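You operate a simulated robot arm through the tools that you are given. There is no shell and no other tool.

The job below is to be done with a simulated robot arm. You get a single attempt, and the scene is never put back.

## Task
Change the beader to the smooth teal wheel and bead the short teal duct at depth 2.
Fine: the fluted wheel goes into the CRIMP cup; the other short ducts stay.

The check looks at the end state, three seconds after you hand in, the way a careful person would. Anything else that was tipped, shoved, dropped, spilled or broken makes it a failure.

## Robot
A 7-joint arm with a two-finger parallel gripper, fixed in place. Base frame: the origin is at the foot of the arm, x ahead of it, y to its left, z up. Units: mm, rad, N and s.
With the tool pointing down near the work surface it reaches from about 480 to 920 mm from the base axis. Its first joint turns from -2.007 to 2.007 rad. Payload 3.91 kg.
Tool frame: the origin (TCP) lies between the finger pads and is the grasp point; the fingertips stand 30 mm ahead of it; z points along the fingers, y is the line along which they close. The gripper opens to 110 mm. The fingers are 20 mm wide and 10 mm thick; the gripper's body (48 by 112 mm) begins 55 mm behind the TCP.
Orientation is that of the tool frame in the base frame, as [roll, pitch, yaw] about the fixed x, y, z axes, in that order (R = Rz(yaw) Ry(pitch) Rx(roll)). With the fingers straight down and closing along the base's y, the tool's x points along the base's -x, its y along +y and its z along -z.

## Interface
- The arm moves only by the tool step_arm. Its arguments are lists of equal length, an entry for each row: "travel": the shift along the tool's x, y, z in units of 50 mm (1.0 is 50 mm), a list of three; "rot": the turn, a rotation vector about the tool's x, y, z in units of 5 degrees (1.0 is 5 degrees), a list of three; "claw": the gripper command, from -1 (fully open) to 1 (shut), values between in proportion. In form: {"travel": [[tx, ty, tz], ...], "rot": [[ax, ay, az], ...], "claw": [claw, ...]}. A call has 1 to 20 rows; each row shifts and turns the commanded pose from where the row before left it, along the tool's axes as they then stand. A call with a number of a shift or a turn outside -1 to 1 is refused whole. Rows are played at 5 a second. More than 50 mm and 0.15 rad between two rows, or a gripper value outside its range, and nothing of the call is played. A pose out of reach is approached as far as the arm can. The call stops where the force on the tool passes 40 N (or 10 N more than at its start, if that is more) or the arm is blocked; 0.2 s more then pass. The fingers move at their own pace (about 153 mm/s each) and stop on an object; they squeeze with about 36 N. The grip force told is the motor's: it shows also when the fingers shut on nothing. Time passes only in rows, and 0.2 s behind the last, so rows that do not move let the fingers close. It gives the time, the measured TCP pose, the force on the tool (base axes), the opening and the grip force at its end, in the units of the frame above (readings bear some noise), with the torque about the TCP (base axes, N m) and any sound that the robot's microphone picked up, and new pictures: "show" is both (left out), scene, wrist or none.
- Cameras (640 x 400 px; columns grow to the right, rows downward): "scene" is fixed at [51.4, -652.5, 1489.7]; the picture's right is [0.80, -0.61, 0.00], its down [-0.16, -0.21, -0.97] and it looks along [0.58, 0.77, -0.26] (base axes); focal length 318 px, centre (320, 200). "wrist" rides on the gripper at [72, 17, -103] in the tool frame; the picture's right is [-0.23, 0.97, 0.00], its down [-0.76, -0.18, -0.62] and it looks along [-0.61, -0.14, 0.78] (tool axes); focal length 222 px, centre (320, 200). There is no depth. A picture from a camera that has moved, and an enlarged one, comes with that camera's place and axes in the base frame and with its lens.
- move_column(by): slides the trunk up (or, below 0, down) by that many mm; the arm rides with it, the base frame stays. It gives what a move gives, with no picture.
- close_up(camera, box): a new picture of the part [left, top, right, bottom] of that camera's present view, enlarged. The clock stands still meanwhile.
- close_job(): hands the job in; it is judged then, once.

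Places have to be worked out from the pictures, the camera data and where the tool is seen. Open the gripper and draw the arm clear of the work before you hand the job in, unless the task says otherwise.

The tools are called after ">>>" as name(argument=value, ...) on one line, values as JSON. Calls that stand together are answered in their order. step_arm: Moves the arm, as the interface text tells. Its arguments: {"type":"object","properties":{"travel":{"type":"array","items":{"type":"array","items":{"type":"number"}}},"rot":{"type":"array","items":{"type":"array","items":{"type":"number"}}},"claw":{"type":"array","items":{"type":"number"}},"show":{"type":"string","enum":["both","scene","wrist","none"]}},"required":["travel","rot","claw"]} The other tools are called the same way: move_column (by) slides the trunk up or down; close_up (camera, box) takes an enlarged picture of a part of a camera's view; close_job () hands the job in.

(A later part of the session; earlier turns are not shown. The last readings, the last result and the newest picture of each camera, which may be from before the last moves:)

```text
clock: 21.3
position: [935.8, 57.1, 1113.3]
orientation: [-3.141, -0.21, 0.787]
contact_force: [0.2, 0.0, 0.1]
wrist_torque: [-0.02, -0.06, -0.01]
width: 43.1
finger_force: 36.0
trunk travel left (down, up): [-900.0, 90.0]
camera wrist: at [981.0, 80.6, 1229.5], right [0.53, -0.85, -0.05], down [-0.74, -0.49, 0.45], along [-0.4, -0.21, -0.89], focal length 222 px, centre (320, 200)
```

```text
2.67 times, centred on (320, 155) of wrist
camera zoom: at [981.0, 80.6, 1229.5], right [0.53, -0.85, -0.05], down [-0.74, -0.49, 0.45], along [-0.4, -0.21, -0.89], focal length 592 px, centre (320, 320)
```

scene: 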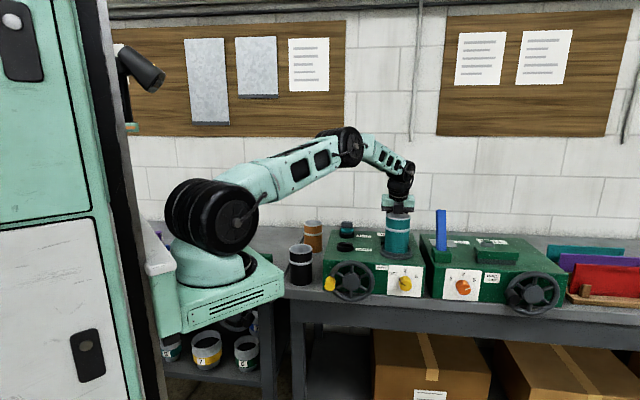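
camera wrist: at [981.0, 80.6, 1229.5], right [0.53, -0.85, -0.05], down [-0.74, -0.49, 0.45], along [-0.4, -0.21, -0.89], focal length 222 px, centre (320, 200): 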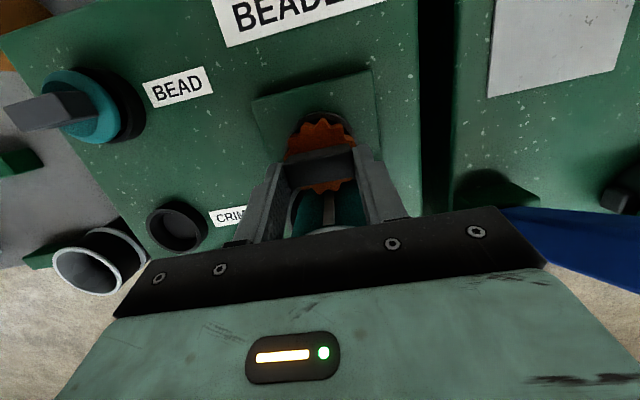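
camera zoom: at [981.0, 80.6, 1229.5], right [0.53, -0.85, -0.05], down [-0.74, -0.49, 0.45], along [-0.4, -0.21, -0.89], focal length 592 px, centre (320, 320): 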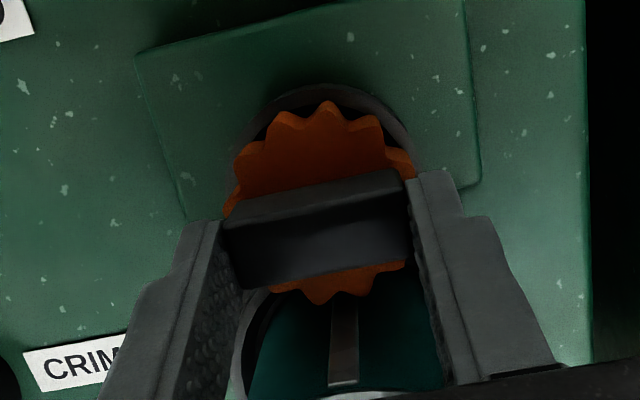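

Firm grip on the tab (43 mm, 36 N). I'll lift straight up 10 mm first and watch the force.

>>> step_arm(travel=[[0.0208, 0, -0.0978], [0.0208, 0, -0.0978], [0, 0, 0]], rot=[[0, 0, 0], [0, 0, 0], [0, 0, 0]], claw=[1, 1, 1], show="wrist")

>>> close_up(camera="wrist", box=[200, 80, 440, 230])

```text
clock: 22.1
position: [935.4, 58.3, 1124.0]
orientation: [-3.141, -0.209, 0.789]
contact_force: [0.5, -0.9, -0.1]
wrist_torque: [0.0, 0.05, -0.01]
width: 42.7
finger_force: 36.0
trunk travel left (down, up): [-900.0, 90.0]
camera wrist: at [981.5, 80.9, 1239.8], right [0.53, -0.85, -0.05], down [-0.74, -0.49, 0.45], along [-0.4, -0.21, -0.89], focal length 222 px, centre (320, 200)
```

wrist: 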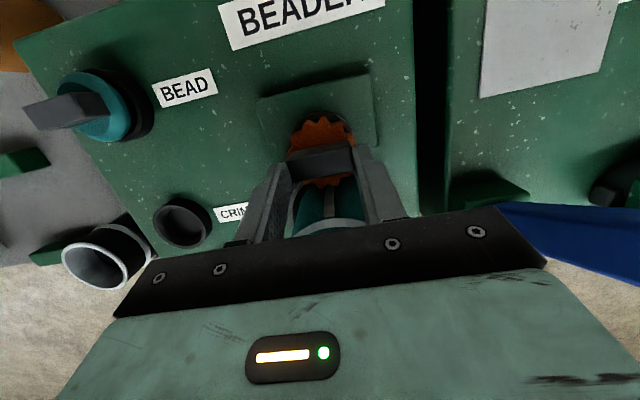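

```text
2.67 times, centred on (320, 155) of wrist
camera zoom: at [981.5, 80.9, 1239.8], right [0.53, -0.85, -0.05], down [-0.74, -0.49, 0.45], along [-0.4, -0.21, -0.89], focal length 592 px, centre (320, 320)
```

zoom: 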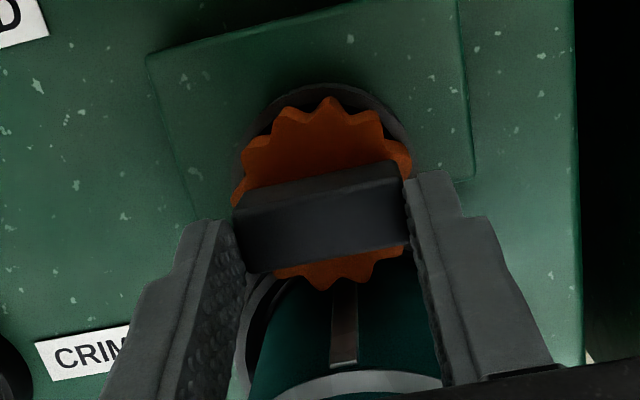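

The wheel stayed in its socket while the fingers slid up the tab about 10 mm, so it is held more firmly than this fingertip grip (or needs a twist). Let me look closely before trying again.

>>> close_up(camera="scene", box=[370, 170, 430, 260])

>>> close_up(camera="wrist", box=[270, 90, 370, 200])

>>> close_up(camera="wrist", box=[10, 60, 170, 180])

```text
4.44 times, centred on (400, 215) of scene
camera zoom: at [51.4, -652.5, 1489.7], right [0.8, -0.61, 0.0], down [-0.16, -0.21, -0.97], along [0.58, 0.77, -0.26], focal length 1415 px, centre (-36, 133)
```

zoom: 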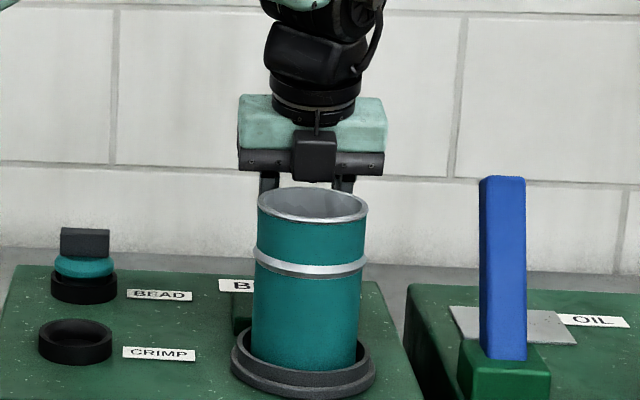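

```text
3.64 times, centred on (320, 145) of wrist
camera zoom: at [981.5, 80.9, 1239.8], right [0.53, -0.85, -0.05], down [-0.74, -0.49, 0.45], along [-0.4, -0.21, -0.89], focal length 808 px, centre (320, 400)
```

zoom: 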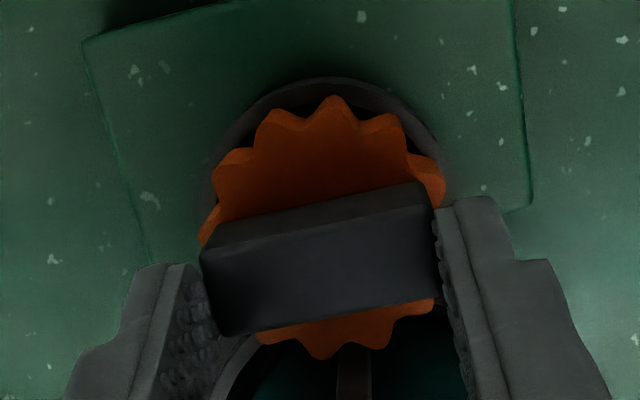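

```text
3.33 times, centred on (90, 120) of wrist
camera zoom: at [981.5, 80.9, 1239.8], right [0.53, -0.85, -0.05], down [-0.74, -0.49, 0.45], along [-0.4, -0.21, -0.89], focal length 740 px, centre (1087, 467)
```

zoom: 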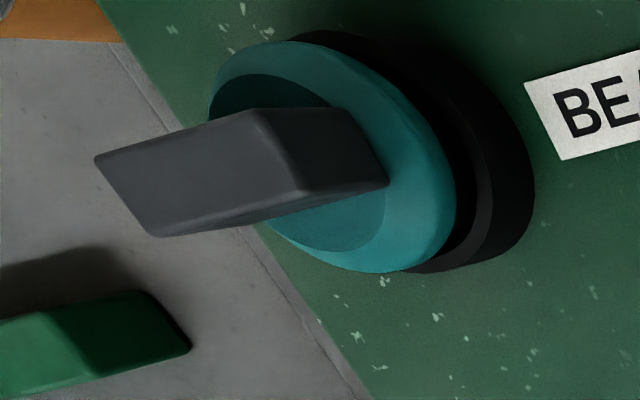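

The duct rim clearance allows going only a few mm deeper. I'll reopen, go down ~14 mm for a deeper bite on the tab, regrip, and then pull in small steps reading the force, to learn how the wheel is held.

>>> step_arm(travel=[[0, 0, 0], [0, 0, 0], [-0.0291, 0, 0.1369], [-0.0291, 0, 0.1369], [0, 0, 0]], rot=[[0, 0, 0], [0, 0, 0], [0, 0, 0], [0, 0, 0], [0, 0, 0]], claw=[-0.09, -0.09, -0.09, -0.09, -0.09])

>>> close_up(camera="wrist", box=[200, 80, 440, 230])

>>> close_up(camera="scene", box=[370, 170, 430, 260])

```text
clock: 23.3
position: [934.1, 58.6, 1109.7]
orientation: [3.14, -0.211, 0.788]
contact_force: [0.6, -0.9, 11.8]
wrist_torque: [-0.18, 0.44, 0.07]
width: 59.8
finger_force: 0.0
trunk travel left (down, up): [-900.0, 90.0]
camera wrist: at [980.6, 81.1, 1227.4], right [0.53, -0.85, -0.05], down [-0.74, -0.49, 0.45], along [-0.4, -0.21, -0.89], focal length 222 px, centre (320, 200)
```

scene: 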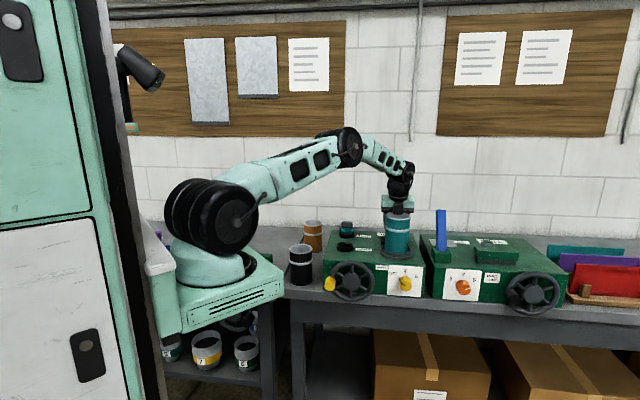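
wrist: 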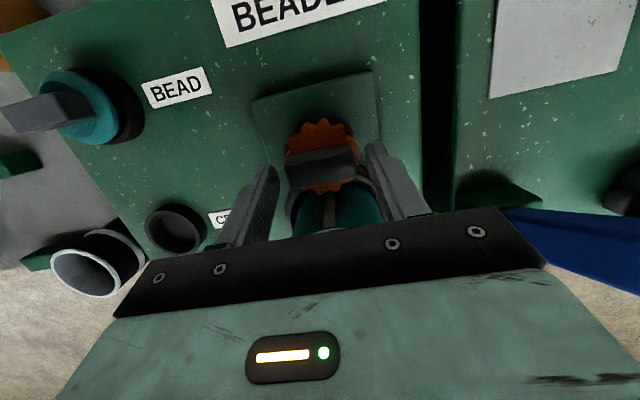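

```text
2.67 times, centred on (320, 155) of wrist
camera zoom: at [980.6, 81.1, 1227.4], right [0.53, -0.85, -0.05], down [-0.74, -0.49, 0.45], along [-0.4, -0.21, -0.89], focal length 592 px, centre (320, 320)
```

zoom: 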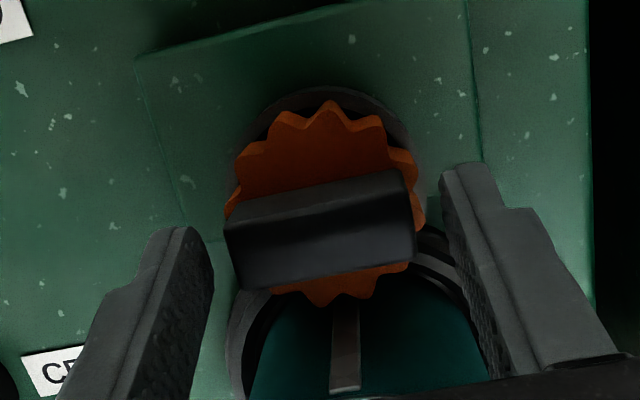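

```text
4.44 times, centred on (400, 215) of scene
camera zoom: at [51.4, -652.5, 1489.7], right [0.8, -0.61, 0.0], down [-0.16, -0.21, -0.97], along [0.58, 0.77, -0.26], focal length 1415 px, centre (-36, 133)
```

zoom: 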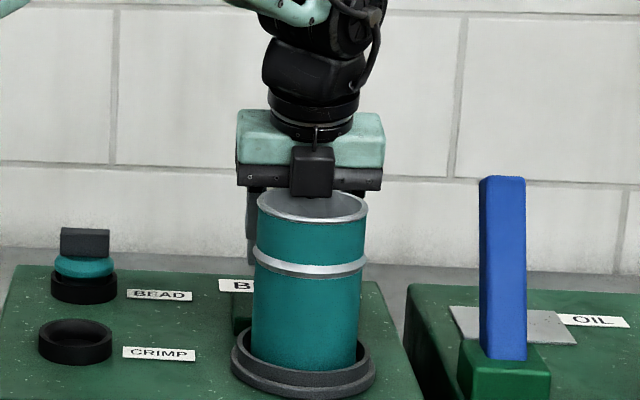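

There is 12 N of contact at about 37 mm in front of the TCP: the gripper body just touches the duct rim (so the rim is at z≈1158). I'll rise 4 mm at once, regrip there, and pull only 1.5 mm to read the force.

>>> step_arm(travel=[[0.0166, 0, -0.0782], [0, 0, 0]], rot=[[0, 0, 0], [0, 0, 0]], claw=[-0.09, -0.09], show="none")

>>> step_arm(travel=[[0, 0, 0], [0, 0, 0], [0, 0, 0], [0, 0, 0]], rot=[[0, 0, 0], [0, 0, 0], [0, 0, 0], [0, 0, 0]], claw=[1, 1, 1, 1], show="none")

>>> step_arm(travel=[[0.0062, 0, -0.0293]], rot=[[0, 0, 0]], claw=[1], show="none")

```text
clock: 23.9
position: [933.9, 56.4, 1110.5]
orientation: [3.141, -0.207, 0.785]
contact_force: [0.3, 1.0, 0.5]
wrist_torque: [0.02, 0.0, 0.01]
width: 60.1
finger_force: 0.0
trunk travel left (down, up): [-900.0, 90.0]
```

```text
clock: 24.9
position: [935.3, 58.0, 1112.9]
orientation: [3.141, -0.211, 0.788]
contact_force: [0.6, -0.1, 0.0]
wrist_torque: [-0.03, 0.02, 0.03]
width: 43.0
finger_force: 36.1
trunk travel left (down, up): [-900.0, 90.0]
```

```text
clock: 25.3
position: [934.9, 57.8, 1115.6]
orientation: [-3.141, -0.21, 0.788]
contact_force: [-0.9, -0.3, -2.2]
wrist_torque: [0.0, 0.01, 0.01]
width: 43.4
finger_force: 35.8
trunk travel left (down, up): [-900.0, 90.0]
```

Only -2.2 N after 1.5 mm. I'll pull another few mm in small calls, watching the force.

>>> step_arm(travel=[[0.0062, 0, -0.0293]], rot=[[0, 0, 0]], claw=[1], show="none")

>>> step_arm(travel=[[0.0062, 0, -0.0293]], rot=[[0, 0, 0]], claw=[1], show="none")

>>> step_arm(travel=[[0.0083, 0, -0.0391]], rot=[[0, 0, 0]], claw=[1], show="wrist")

>>> close_up(camera="wrist", box=[200, 80, 440, 230])

```text
clock: 25.7
position: [935.1, 58.3, 1116.0]
orientation: [3.141, -0.21, 0.785]
contact_force: [0.8, 0.0, -0.3]
wrist_torque: [0.0, 0.02, 0.0]
width: 43.3
finger_force: 36.0
trunk travel left (down, up): [-900.0, 90.0]
```

```text
clock: 26.1
position: [935.8, 57.6, 1118.2]
orientation: [-3.139, -0.21, 0.788]
contact_force: [-0.7, 1.1, -1.5]
wrist_torque: [-0.01, 0.02, 0.0]
width: 43.1
finger_force: 36.1
trunk travel left (down, up): [-900.0, 90.0]
```

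```text
clock: 26.5
position: [936.0, 58.4, 1119.4]
orientation: [3.141, -0.21, 0.787]
contact_force: [-0.4, -0.3, -1.3]
wrist_torque: [-0.01, -0.01, -0.01]
width: 43.2
finger_force: 36.4
trunk travel left (down, up): [-900.0, 90.0]
camera wrist: at [981.3, 80.9, 1235.8], right [0.53, -0.85, -0.05], down [-0.74, -0.49, 0.45], along [-0.4, -0.21, -0.89], focal length 222 px, centre (320, 200)
```

wrist: 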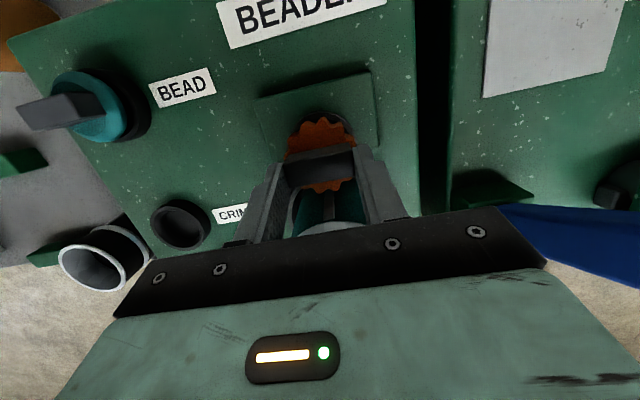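

```text
2.67 times, centred on (320, 155) of wrist
camera zoom: at [981.3, 80.9, 1235.8], right [0.53, -0.85, -0.05], down [-0.74, -0.49, 0.45], along [-0.4, -0.21, -0.89], focal length 592 px, centre (320, 320)
```

zoom: 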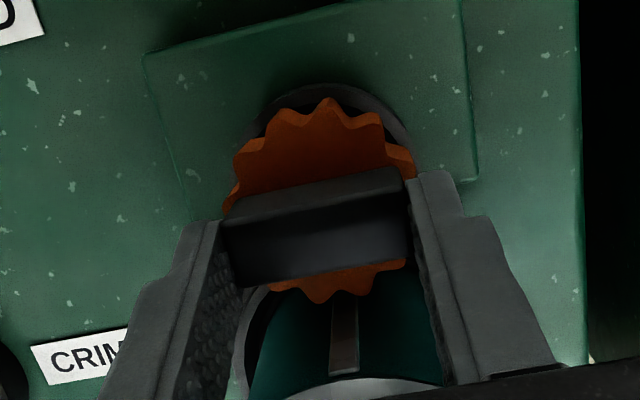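

This time the wheel keeps its size and place relative to the gripper (it appears to be rising with it). I'll continue slowly, 1 mm per row.

>>> step_arm(travel=[[0.00416, 0, -0.01956], [0.00416, 0, -0.01956], [0.00416, 0, -0.01956], [0.00416, 0, -0.01956], [0.00416, 0, -0.01956], [0.00416, 0, -0.01956], [0.00416, 0, -0.01956], [0.00416, 0, -0.01956]], rot=[[0, 0, 0], [0, 0, 0], [0, 0, 0], [0, 0, 0], [0, 0, 0], [0, 0, 0], [0, 0, 0], [0, 0, 0]], claw=[1, 1, 1, 1, 1, 1, 1, 1], show="wrist")

>>> close_up(camera="wrist", box=[200, 80, 440, 230])

```text
clock: 28.3
position: [935.3, 57.0, 1127.3]
orientation: [3.141, -0.21, 0.787]
contact_force: [-0.5, -0.3, -0.9]
wrist_torque: [0.03, -0.01, -0.03]
width: 43.4
finger_force: 35.7
trunk travel left (down, up): [-900.0, 90.0]
camera wrist: at [981.1, 80.1, 1243.8], right [0.53, -0.85, -0.05], down [-0.74, -0.49, 0.45], along [-0.41, -0.21, -0.89], focal length 222 px, centre (320, 200)
```

wrist: 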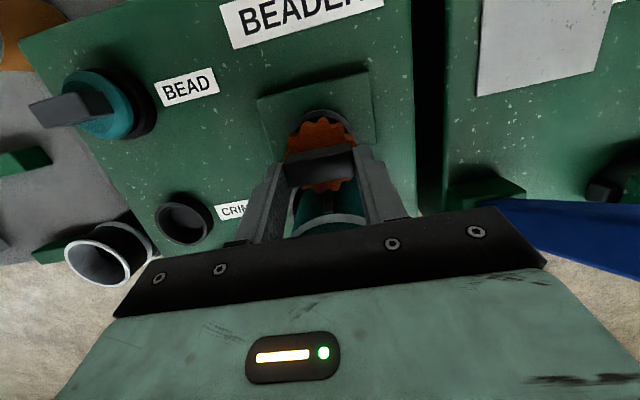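

```text
2.67 times, centred on (320, 155) of wrist
camera zoom: at [981.1, 80.1, 1243.8], right [0.53, -0.85, -0.05], down [-0.74, -0.49, 0.45], along [-0.41, -0.21, -0.89], focal length 592 px, centre (320, 320)
```

zoom: 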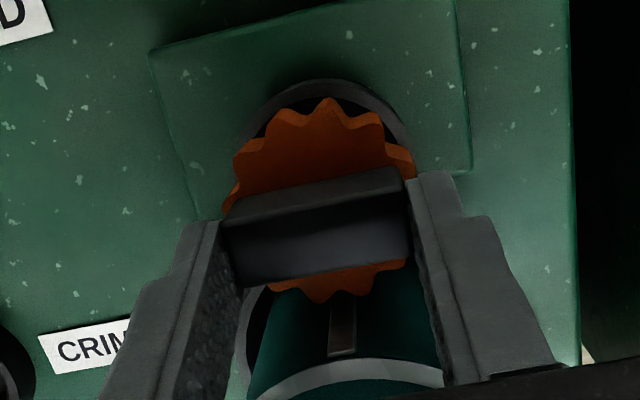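

The fluted wheel is now coming up with the gripper (background recedes, wheel unchanged). I'll keep lifting at 2 mm per row for another 40 mm.

>>> step_arm(travel=[[0.00832, 0, -0.03912], [0.00832, 0, -0.03912], [0.00832, 0, -0.03912], [0.00832, 0, -0.03912], [0.00832, 0, -0.03912], [0.00832, 0, -0.03912], [0.00832, 0, -0.03912], [0.00832, 0, -0.03912], [0.00832, 0, -0.03912], [0.00832, 0, -0.03912], [0.00832, 0, -0.03912], [0.00832, 0, -0.03912], [0.00832, 0, -0.03912], [0.00832, 0, -0.03912], [0.00832, 0, -0.03912], [0.00832, 0, -0.03912], [0.00832, 0, -0.03912], [0.00832, 0, -0.03912], [0.00832, 0, -0.03912], [0.00832, 0, -0.03912]], rot=[[0, 0, 0], [0, 0, 0], [0, 0, 0], [0, 0, 0], [0, 0, 0], [0, 0, 0], [0, 0, 0], [0, 0, 0], [0, 0, 0], [0, 0, 0], [0, 0, 0], [0, 0, 0], [0, 0, 0], [0, 0, 0], [0, 0, 0], [0, 0, 0], [0, 0, 0], [0, 0, 0], [0, 0, 0], [0, 0, 0]], claw=[1, 1, 1, 1, 1, 1, 1, 1, 1, 1, 1, 1, 1, 1, 1, 1, 1, 1, 1, 1])

>>> close_up(camera="wrist", box=[200, 80, 440, 230])

>>> close_up(camera="scene", box=[350, 150, 450, 260])

```text
clock: 32.5
position: [933.8, 56.2, 1169.7]
orientation: [-3.141, -0.208, 0.786]
contact_force: [-0.1, 1.1, -1.4]
wrist_torque: [0.01, 0.01, -0.01]
width: 43.2
finger_force: 35.9
trunk travel left (down, up): [-900.0, 90.0]
camera wrist: at [980.9, 80.1, 1285.3], right [0.53, -0.85, -0.05], down [-0.74, -0.49, 0.45], along [-0.41, -0.21, -0.89], focal length 222 px, centre (320, 200)
```

scene: 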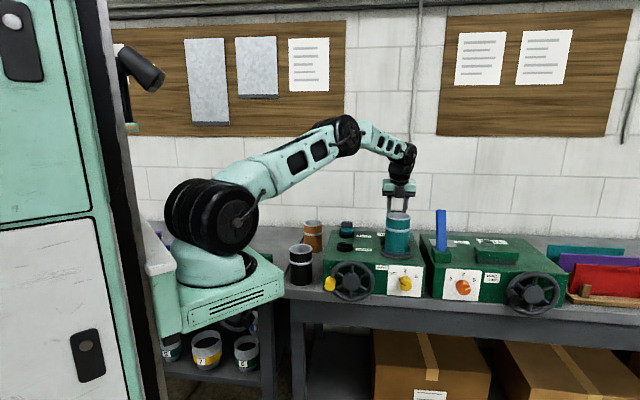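
wrist: 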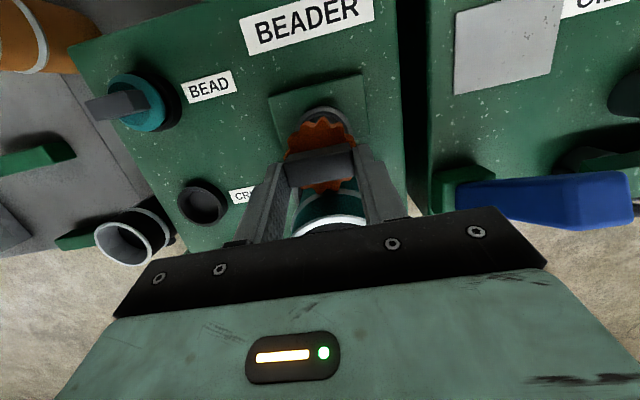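

```text
2.67 times, centred on (320, 155) of wrist
camera zoom: at [980.9, 80.1, 1285.3], right [0.53, -0.85, -0.05], down [-0.74, -0.49, 0.45], along [-0.41, -0.21, -0.89], focal length 592 px, centre (320, 320)
```

zoom: 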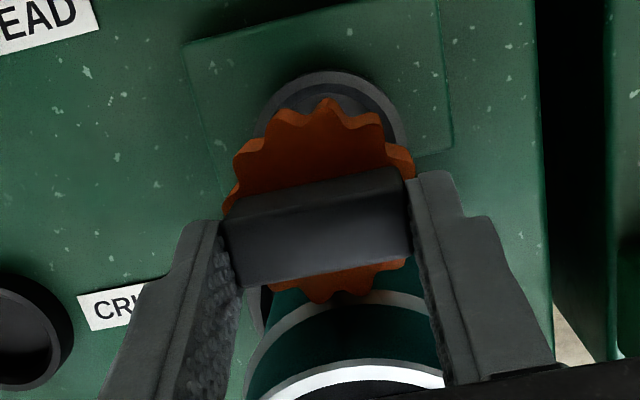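

```text
3.64 times, centred on (400, 205) of scene
camera zoom: at [51.4, -652.5, 1489.7], right [0.8, -0.61, 0.0], down [-0.16, -0.21, -0.97], along [0.58, 0.77, -0.26], focal length 1158 px, centre (29, 182)
```

zoom: 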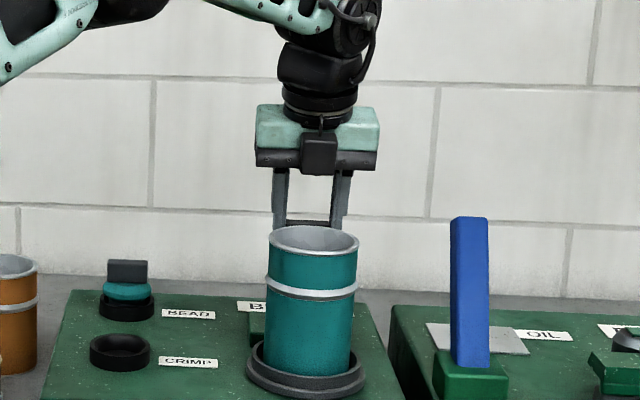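

The fluted wheel is out and the arbor socket is exposed. Now I carry it along the bench (−e1) to the CRIMP cup line, then toward the cup, staying high.

>>> step_arm(travel=[[0, -0.304, 0], [0, -0.304, 0], [0, -0.304, 0], [0, -0.304, 0], [0, -0.304, 0], [0, -0.304, 0], [0, -0.304, 0], [0, -0.304, 0], [0, -0.304, 0], [0, -0.304, 0], [0, -0.304, 0], [0, -0.304, 0], [-0.284, 0, -0.0603], [-0.284, 0, -0.0603], [-0.284, 0, -0.0603], [-0.284, 0, -0.0603], [0, 0, 0]], rot=[[0, 0, 0], [0, 0, 0], [0, 0, 0], [0, 0, 0], [0, 0, 0], [0, 0, 0], [0, 0, 0], [0, 0, 0], [0, 0, 0], [0, 0, 0], [0, 0, 0], [0, 0, 0], [0, 0, 0], [0, 0, 0], [0, 0, 0], [0, 0, 0], [0, 0, 0]], claw=[1, 1, 1, 1, 1, 1, 1, 1, 1, 1, 1, 1, 1, 1, 1, 1, 1])

>>> close_up(camera="wrist", box=[200, 80, 440, 230])

>>> close_up(camera="scene", box=[300, 170, 420, 280])

```text
clock: 36.1
position: [765.9, 145.8, 1168.4]
orientation: [3.141, -0.209, 0.786]
contact_force: [0.1, -0.3, -1.5]
wrist_torque: [-0.01, 0.02, -0.03]
width: 43.0
finger_force: 35.9
trunk travel left (down, up): [-900.0, 90.0]
camera wrist: at [810.8, 168.1, 1285.1], right [0.53, -0.85, -0.05], down [-0.74, -0.49, 0.45], along [-0.4, -0.21, -0.89], focal length 222 px, centre (320, 200)
```

scene: 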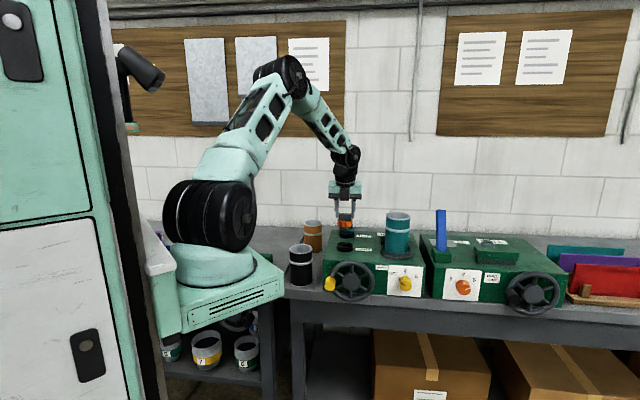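
wrist: 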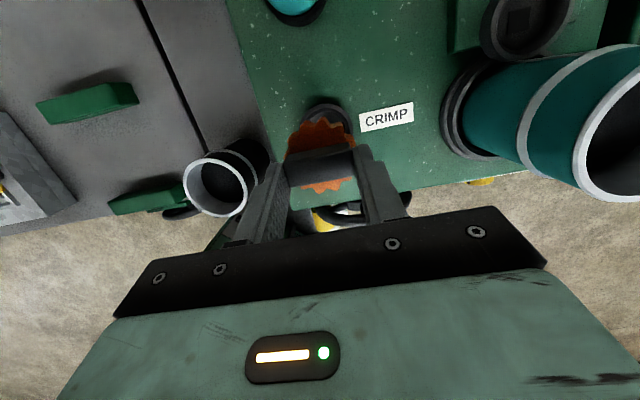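

```text
2.67 times, centred on (320, 155) of wrist
camera zoom: at [810.8, 168.1, 1285.1], right [0.53, -0.85, -0.05], down [-0.74, -0.49, 0.45], along [-0.4, -0.21, -0.89], focal length 592 px, centre (320, 320)
```

zoom: 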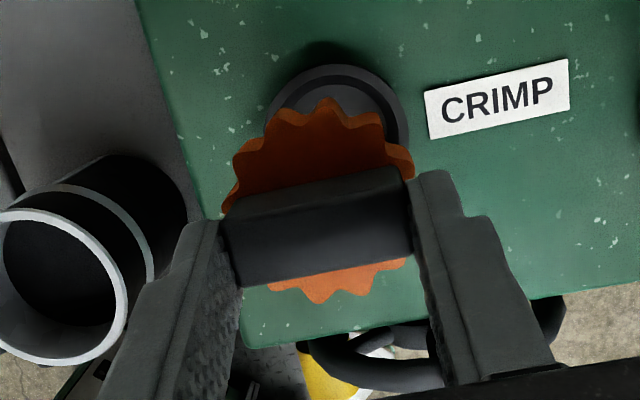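

```text
3.64 times, centred on (360, 225) of scene
camera zoom: at [51.4, -652.5, 1489.7], right [0.8, -0.61, 0.0], down [-0.16, -0.21, -0.97], along [0.58, 0.77, -0.26], focal length 1158 px, centre (174, 109)
```

zoom: 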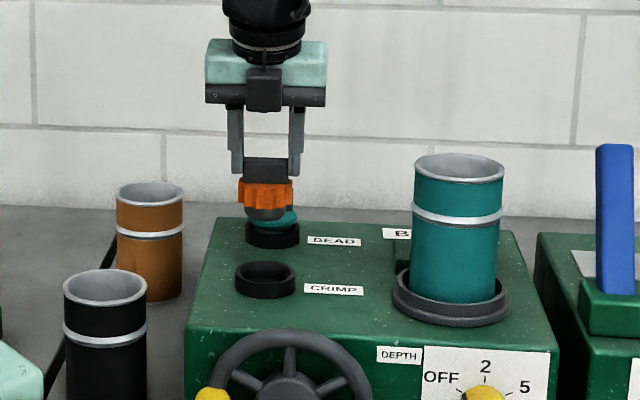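

The wheel hangs level above the CRIMP cup, with a hub below it. The arbor socket at the top right of the wrist view seems to show a square feature, so I'll zoom in on it and on the cup.

>>> close_up(camera="wrist", box=[440, 0, 600, 100])

>>> close_up(camera="scene", box=[320, 200, 370, 260])

```text
4.00 times, centred on (520, 50) of wrist
camera zoom: at [810.8, 168.1, 1285.1], right [0.53, -0.85, -0.05], down [-0.74, -0.49, 0.45], along [-0.4, -0.21, -0.89], focal length 888 px, centre (-480, 800)
```

zoom: 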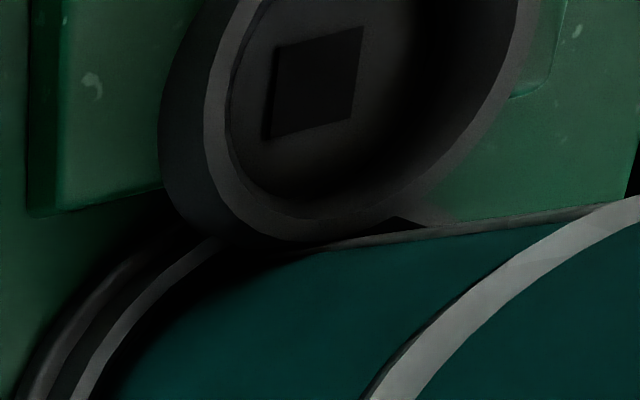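

```text
6.67 times, centred on (345, 230) of scene
camera zoom: at [51.4, -652.5, 1489.7], right [0.8, -0.61, 0.0], down [-0.16, -0.21, -0.97], along [0.58, 0.77, -0.26], focal length 2122 px, centre (153, 0)
```

zoom: 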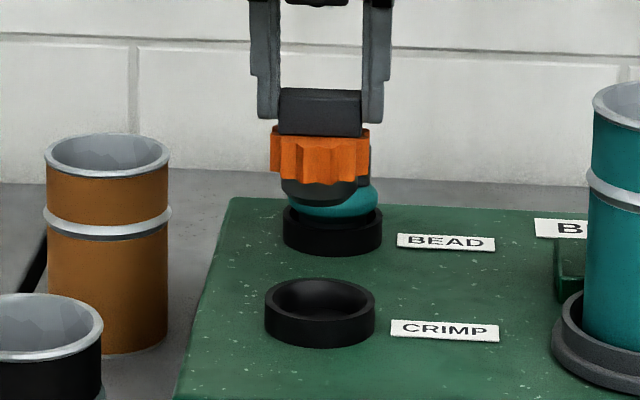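

I compute the CRIMP cup centre at bench coords (439, 650) and the wheel axis at (438.5, 650), well within the ±3 mm hub clearance. I'll lower the wheel 68 mm steadily, watching the force.

>>> step_arm(travel=[[-0.0416, 0, 0.1956], [-0.0416, 0, 0.1956], [-0.0416, 0, 0.1956], [-0.0416, 0, 0.1956], [-0.0416, 0, 0.1956], [-0.0416, 0, 0.1956], [0, 0, 0]], rot=[[0, 0, 0], [0, 0, 0], [0, 0, 0], [0, 0, 0], [0, 0, 0], [0, 0, 0], [0, 0, 0]], claw=[1, 1, 1, 1, 1, 1, 1])

>>> close_up(camera="wrist", box=[200, 80, 440, 230])

>>> close_up(camera="scene", box=[315, 200, 375, 260])

```text
clock: 37.7
position: [764.0, 144.1, 1108.4]
orientation: [3.141, -0.21, 0.785]
contact_force: [-0.4, 0.4, -0.9]
wrist_torque: [-0.04, 0.01, 0.01]
width: 43.2
finger_force: 36.1
trunk travel left (down, up): [-900.0, 90.0]
camera wrist: at [810.4, 167.9, 1224.1], right [0.53, -0.85, -0.05], down [-0.74, -0.49, 0.45], along [-0.41, -0.21, -0.89], focal length 222 px, centre (320, 200)
```

scene: 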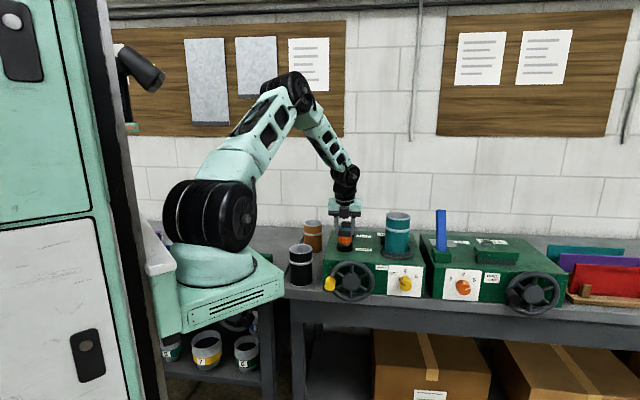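
wrist: 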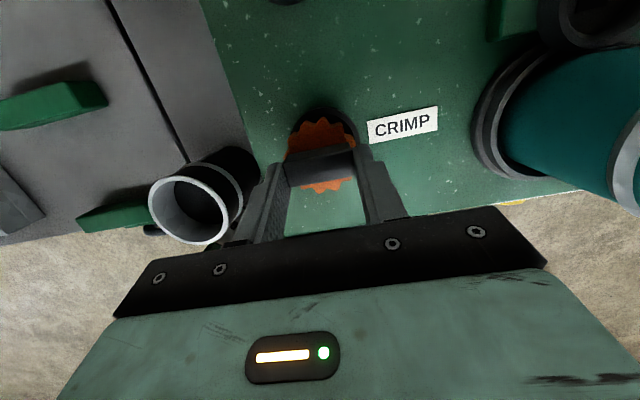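

```text
2.67 times, centred on (320, 155) of wrist
camera zoom: at [810.4, 167.9, 1224.1], right [0.53, -0.85, -0.05], down [-0.74, -0.49, 0.45], along [-0.41, -0.21, -0.89], focal length 592 px, centre (320, 320)
```

zoom: 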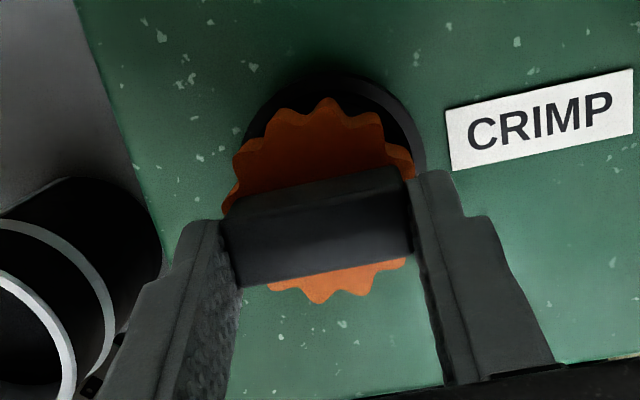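

```text
6.67 times, centred on (345, 230) of scene
camera zoom: at [51.4, -652.5, 1489.7], right [0.8, -0.61, 0.0], down [-0.16, -0.21, -0.97], along [0.58, 0.77, -0.26], focal length 2122 px, centre (153, 0)
```

zoom: 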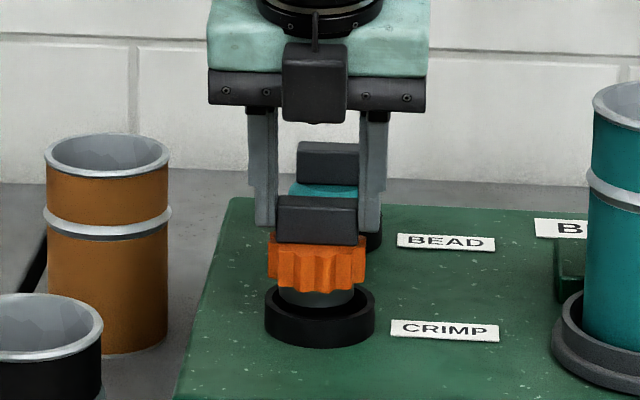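

The hub is just at the cup mouth and nearly centred (about 1 mm left). I'll shift +1.2 mm along the bench and lower 15 mm more in 3 mm rows.

>>> step_arm(travel=[[0, 0.024, 0], [-0.0125, 0, 0.0587], [-0.0125, 0, 0.0587], [-0.0125, 0, 0.0587], [-0.0125, 0, 0.0587], [-0.0125, 0, 0.0587], [0, 0, 0]], rot=[[0, 0, 0], [0, 0, 0], [0, 0, 0], [0, 0, 0], [0, 0, 0], [0, 0, 0], [0, 0, 0]], claw=[1, 1, 1, 1, 1, 1, 1], show="none")

>>> close_up(camera="scene", box=[315, 200, 375, 260])

```text
clock: 39.3
position: [766.1, 143.5, 1095.7]
orientation: [3.14, -0.212, 0.787]
contact_force: [-1.5, 0.0, 8.5]
wrist_torque: [-0.01, 0.2, 0.02]
width: 43.3
finger_force: 36.0
trunk travel left (down, up): [-900.0, 90.0]
```

```text
6.67 times, centred on (345, 230) of scene
camera zoom: at [51.4, -652.5, 1489.7], right [0.8, -0.61, 0.0], down [-0.16, -0.21, -0.97], along [0.58, 0.77, -0.26], focal length 2122 px, centre (153, 0)
```

zoom: 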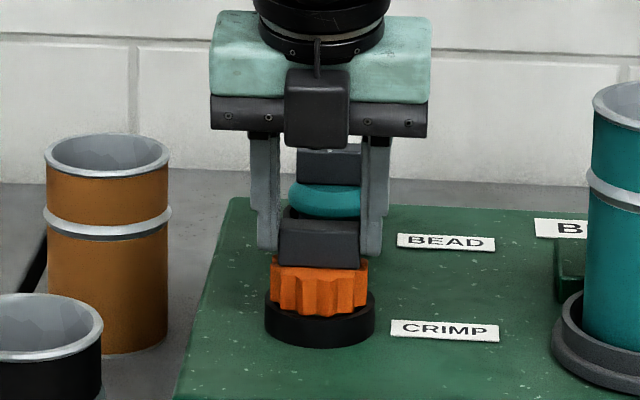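

Contact of 8.5 N at z≈1095: it looks seated. I'll check from the wrist camera before releasing.

>>> close_up(camera="wrist", box=[200, 80, 440, 230])

>>> close_up(camera="scene", box=[330, 220, 365, 260])

```text
2.67 times, centred on (320, 155) of wrist
camera zoom: at [811.6, 167.4, 1210.6], right [0.53, -0.85, -0.05], down [-0.74, -0.49, 0.45], along [-0.4, -0.21, -0.89], focal length 592 px, centre (320, 320)
```

zoom: 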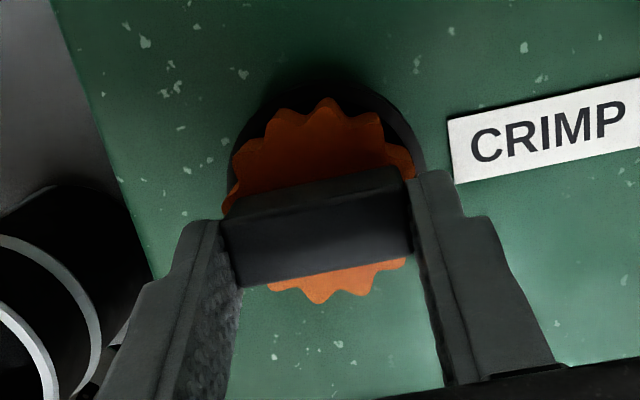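

```text
10.00 times, centred on (348, 240) of scene
camera zoom: at [51.4, -652.5, 1489.7], right [0.8, -0.61, 0.0], down [-0.16, -0.21, -0.97], along [0.58, 0.77, -0.26], focal length 3183 px, centre (45, -200)
```

zoom: 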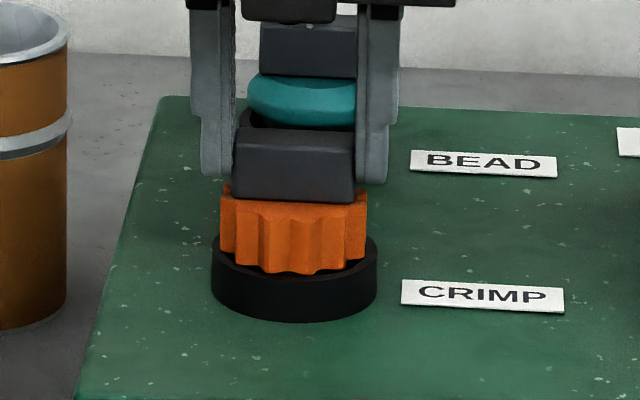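

The fluted wheel sits centred in the CRIMP cup. I'll open to 60 mm and rise straight along the finger axis.

>>> step_arm(travel=[[0, 0, 0], [0, 0, 0], [0, 0, 0]], rot=[[0, 0, 0], [0, 0, 0], [0, 0, 0]], claw=[0.0, -0.09, -0.09], show="none")

>>> step_arm(travel=[[0.0416, 0, -0.1956], [0.0416, 0, -0.1956], [0.0416, 0, -0.1956], [0.0832, 0, -0.3912], [0.0832, 0, -0.3912], [0, 0, 0]], rot=[[0, 0, 0], [0, 0, 0], [0, 0, 0], [0, 0, 0], [0, 0, 0], [0, 0, 0]], claw=[-0.09, -0.09, -0.09, -0.09, -0.09, -0.09])

>>> close_up(camera="scene", box=[330, 215, 375, 260])

>>> close_up(camera="wrist", box=[220, 0, 460, 180])

```text
clock: 40.1
position: [765.6, 143.9, 1093.4]
orientation: [-3.141, -0.209, 0.788]
contact_force: [-0.2, 0.7, 0.1]
wrist_torque: [-0.03, 0.02, 0.0]
width: 60.0
finger_force: 0.1
trunk travel left (down, up): [-900.0, 90.0]
```

```text
clock: 41.5
position: [765.7, 143.7, 1163.9]
orientation: [3.142, -0.207, 0.784]
contact_force: [-1.2, -0.1, -0.5]
wrist_torque: [0.0, 0.04, 0.0]
width: 60.1
finger_force: 0.1
trunk travel left (down, up): [-900.0, 90.0]
camera wrist: at [811.2, 167.0, 1279.6], right [0.53, -0.85, -0.05], down [-0.74, -0.49, 0.45], along [-0.41, -0.21, -0.89], focal length 222 px, centre (320, 200)
```

scene: 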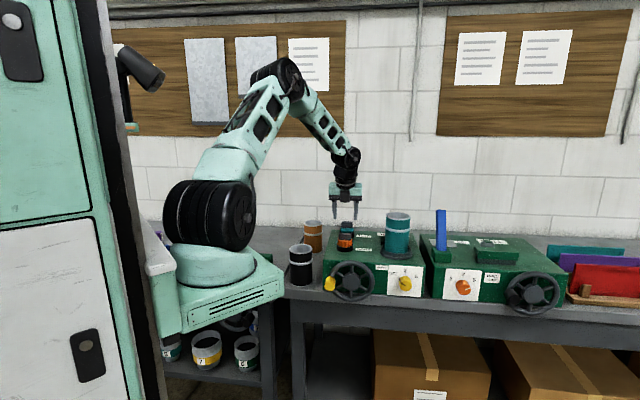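
wrist: 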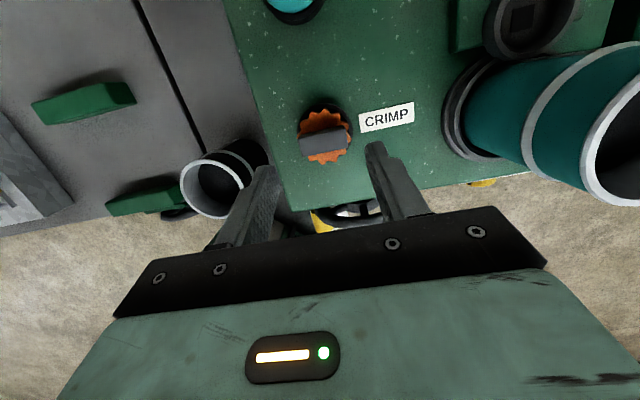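

```text
8.89 times, centred on (352, 238) of scene
camera zoom: at [51.4, -652.5, 1489.7], right [0.8, -0.61, 0.0], down [-0.16, -0.21, -0.97], along [0.58, 0.77, -0.26], focal length 2829 px, centre (31, -133)
```

zoom: 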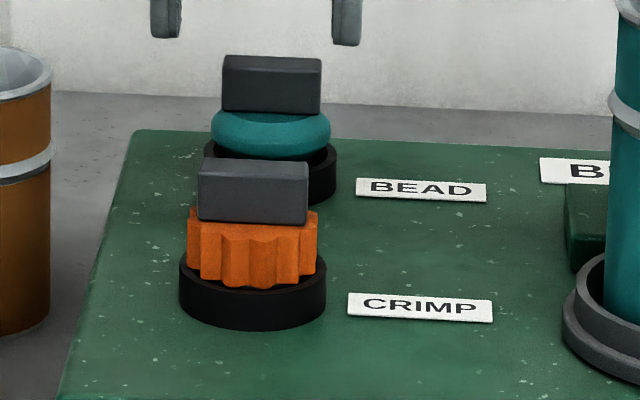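

```text
2.22 times, centred on (340, 90) of wrist
camera zoom: at [811.2, 167.0, 1279.6], right [0.53, -0.85, -0.05], down [-0.74, -0.49, 0.45], along [-0.41, -0.21, -0.89], focal length 494 px, centre (276, 444)
```

zoom: 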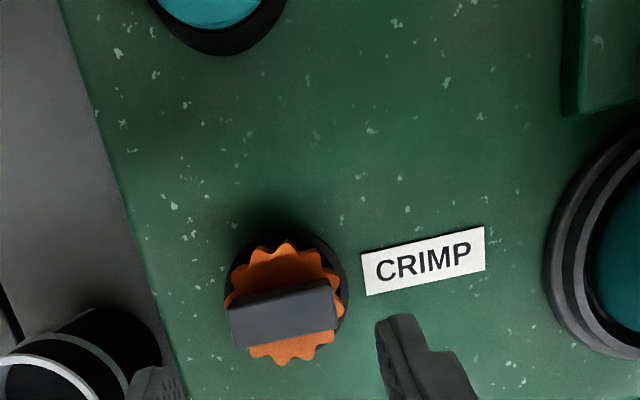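

The fluted wheel stands level in the CRIMP cup. Next I move +131 mm toward the wall, above the teal wheel in the BEAD cup, keeping the same tilt.

>>> step_arm(travel=[[0.4277, 0, 0.0909], [0.4277, 0, 0.0909], [0.4277, 0, 0.0909], [0.4277, 0, 0.0909], [0.4277, 0, 0.0909], [0.4277, 0, 0.0909], [0, 0, 0]], rot=[[0, 0, 0], [0, 0, 0], [0, 0, 0], [0, 0, 0], [0, 0, 0], [0, 0, 0], [0, 0, 0]], claw=[-0.09, -0.45, -0.45, -0.45, -0.45, -0.45, -0.45], show="wrist")

>>> close_up(camera="wrist", box=[200, 80, 440, 230])

```text
clock: 43.1
position: [857.1, 236.6, 1165.1]
orientation: [3.141, -0.208, 0.785]
contact_force: [0.0, 0.2, 0.0]
wrist_torque: [0.05, -0.02, 0.0]
width: 79.7
finger_force: 0.0
trunk travel left (down, up): [-900.0, 90.0]
camera wrist: at [903.1, 259.8, 1280.9], right [0.53, -0.85, -0.05], down [-0.74, -0.49, 0.45], along [-0.41, -0.21, -0.89], focal length 222 px, centre (320, 200)
```

wrist: 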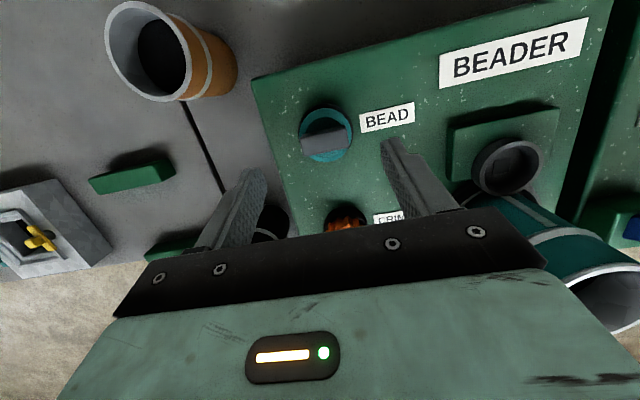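

```text
2.67 times, centred on (320, 155) of wrist
camera zoom: at [903.1, 259.8, 1280.9], right [0.53, -0.85, -0.05], down [-0.74, -0.49, 0.45], along [-0.41, -0.21, -0.89], focal length 592 px, centre (320, 320)
```

zoom: 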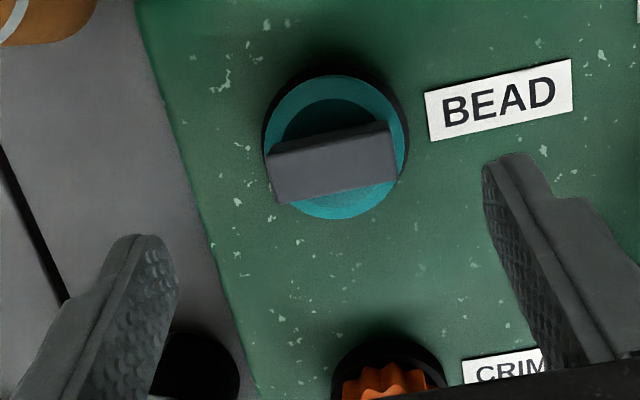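

I'll zoom in tightly for an accurate fix on the teal wheel's tab and disc.

>>> close_up(camera="wrist", box=[285, 95, 365, 170])

>>> close_up(camera="wrist", box=[450, 120, 560, 210])

```text
5.33 times, centred on (325, 132) of wrist
camera zoom: at [903.1, 259.8, 1280.9], right [0.53, -0.85, -0.05], down [-0.74, -0.49, 0.45], along [-0.41, -0.21, -0.89], focal length 1185 px, centre (293, 560)
```

zoom: 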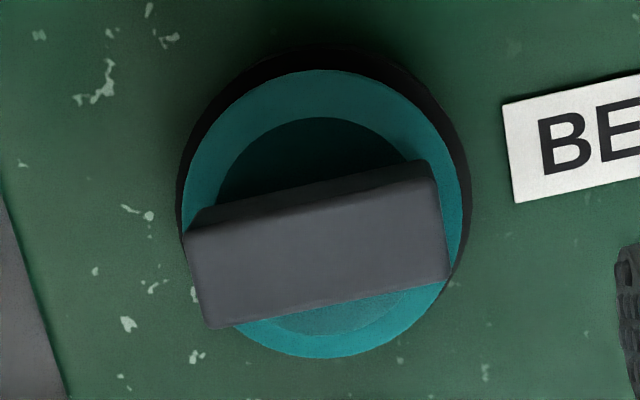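

```text
4.44 times, centred on (505, 165) of wrist
camera zoom: at [903.1, 259.8, 1280.9], right [0.53, -0.85, -0.05], down [-0.74, -0.49, 0.45], along [-0.41, -0.21, -0.89], focal length 987 px, centre (-502, 356)
```

zoom: 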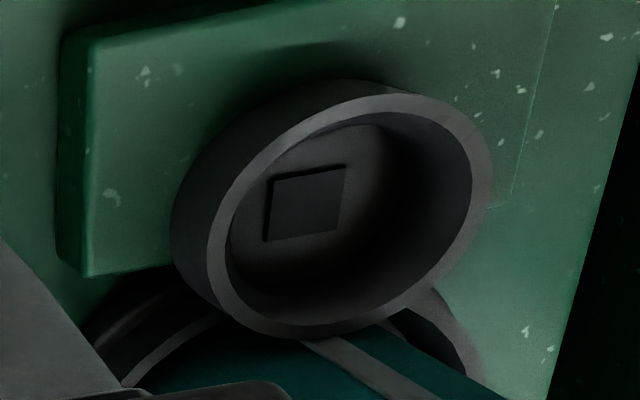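

The teal tab is 2 mm off in e1 and well aligned in yaw; its top is 93 mm below the TCP. I'll descend 74.5 mm with that correction, for an ~11 mm bite (shallow enough that the body will later clear the duct rim).

>>> step_arm(travel=[[-0.0493, 0.007, 0.2433], [-0.0493, 0.007, 0.2433], [-0.0493, 0.007, 0.2433], [-0.0493, 0.007, 0.2433], [-0.0493, 0.007, 0.2433], [-0.0493, 0.007, 0.2433], [0, 0, 0]], rot=[[0, 0, 0], [0, 0, 0], [0, 0, 0], [0, 0, 0], [0, 0, 0], [0, 0, 0], [0, 0, 0]], claw=[-0.45, -0.45, -0.45, -0.45, -0.45, -0.45, -0.45])

>>> close_up(camera="wrist", box=[200, 80, 440, 230])

>>> close_up(camera="scene", box=[325, 190, 375, 250])

```text
clock: 44.7
position: [859.5, 235.3, 1088.3]
orientation: [3.141, -0.211, 0.785]
contact_force: [-0.8, 0.9, 0.8]
wrist_torque: [0.0, 0.0, -0.01]
width: 79.8
finger_force: 0.1
trunk travel left (down, up): [-900.0, 90.0]
camera wrist: at [906.2, 259.1, 1205.3], right [0.53, -0.85, -0.05], down [-0.74, -0.49, 0.45], along [-0.4, -0.21, -0.89], focal length 222 px, centre (320, 200)
```

scene: 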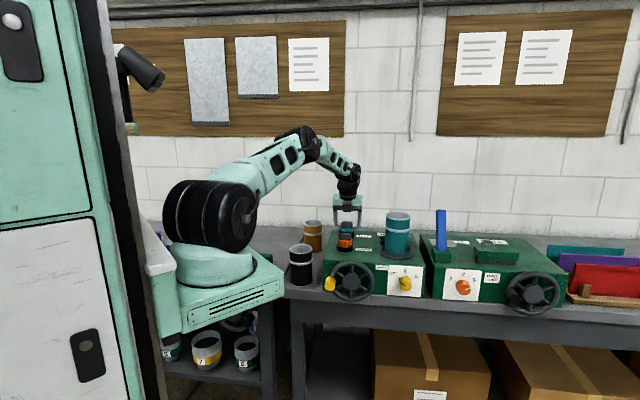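
wrist: 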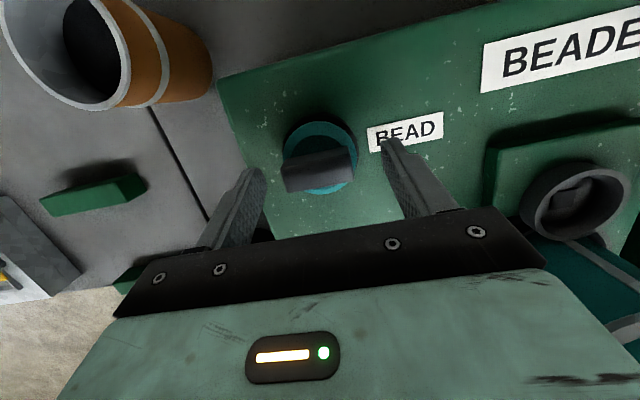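

```text
2.67 times, centred on (320, 155) of wrist
camera zoom: at [906.2, 259.1, 1205.3], right [0.53, -0.85, -0.05], down [-0.74, -0.49, 0.45], along [-0.4, -0.21, -0.89], focal length 592 px, centre (320, 320)
```

zoom: 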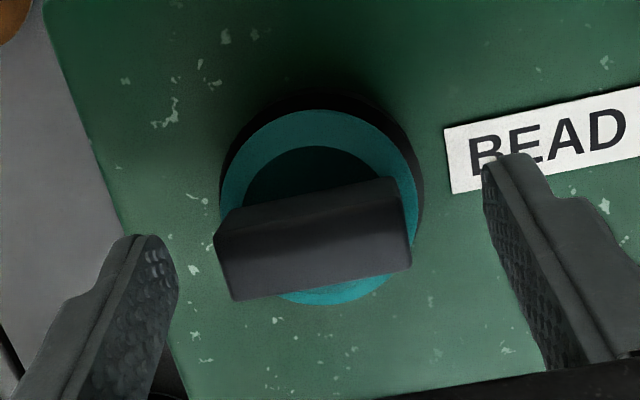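

```text
6.67 times, centred on (350, 220) of scene
camera zoom: at [51.4, -652.5, 1489.7], right [0.8, -0.61, 0.0], down [-0.16, -0.21, -0.97], along [0.58, 0.77, -0.26], focal length 2122 px, centre (120, 67)
```

zoom: 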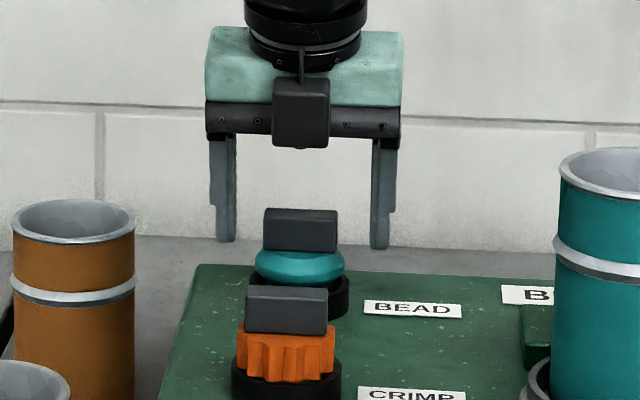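

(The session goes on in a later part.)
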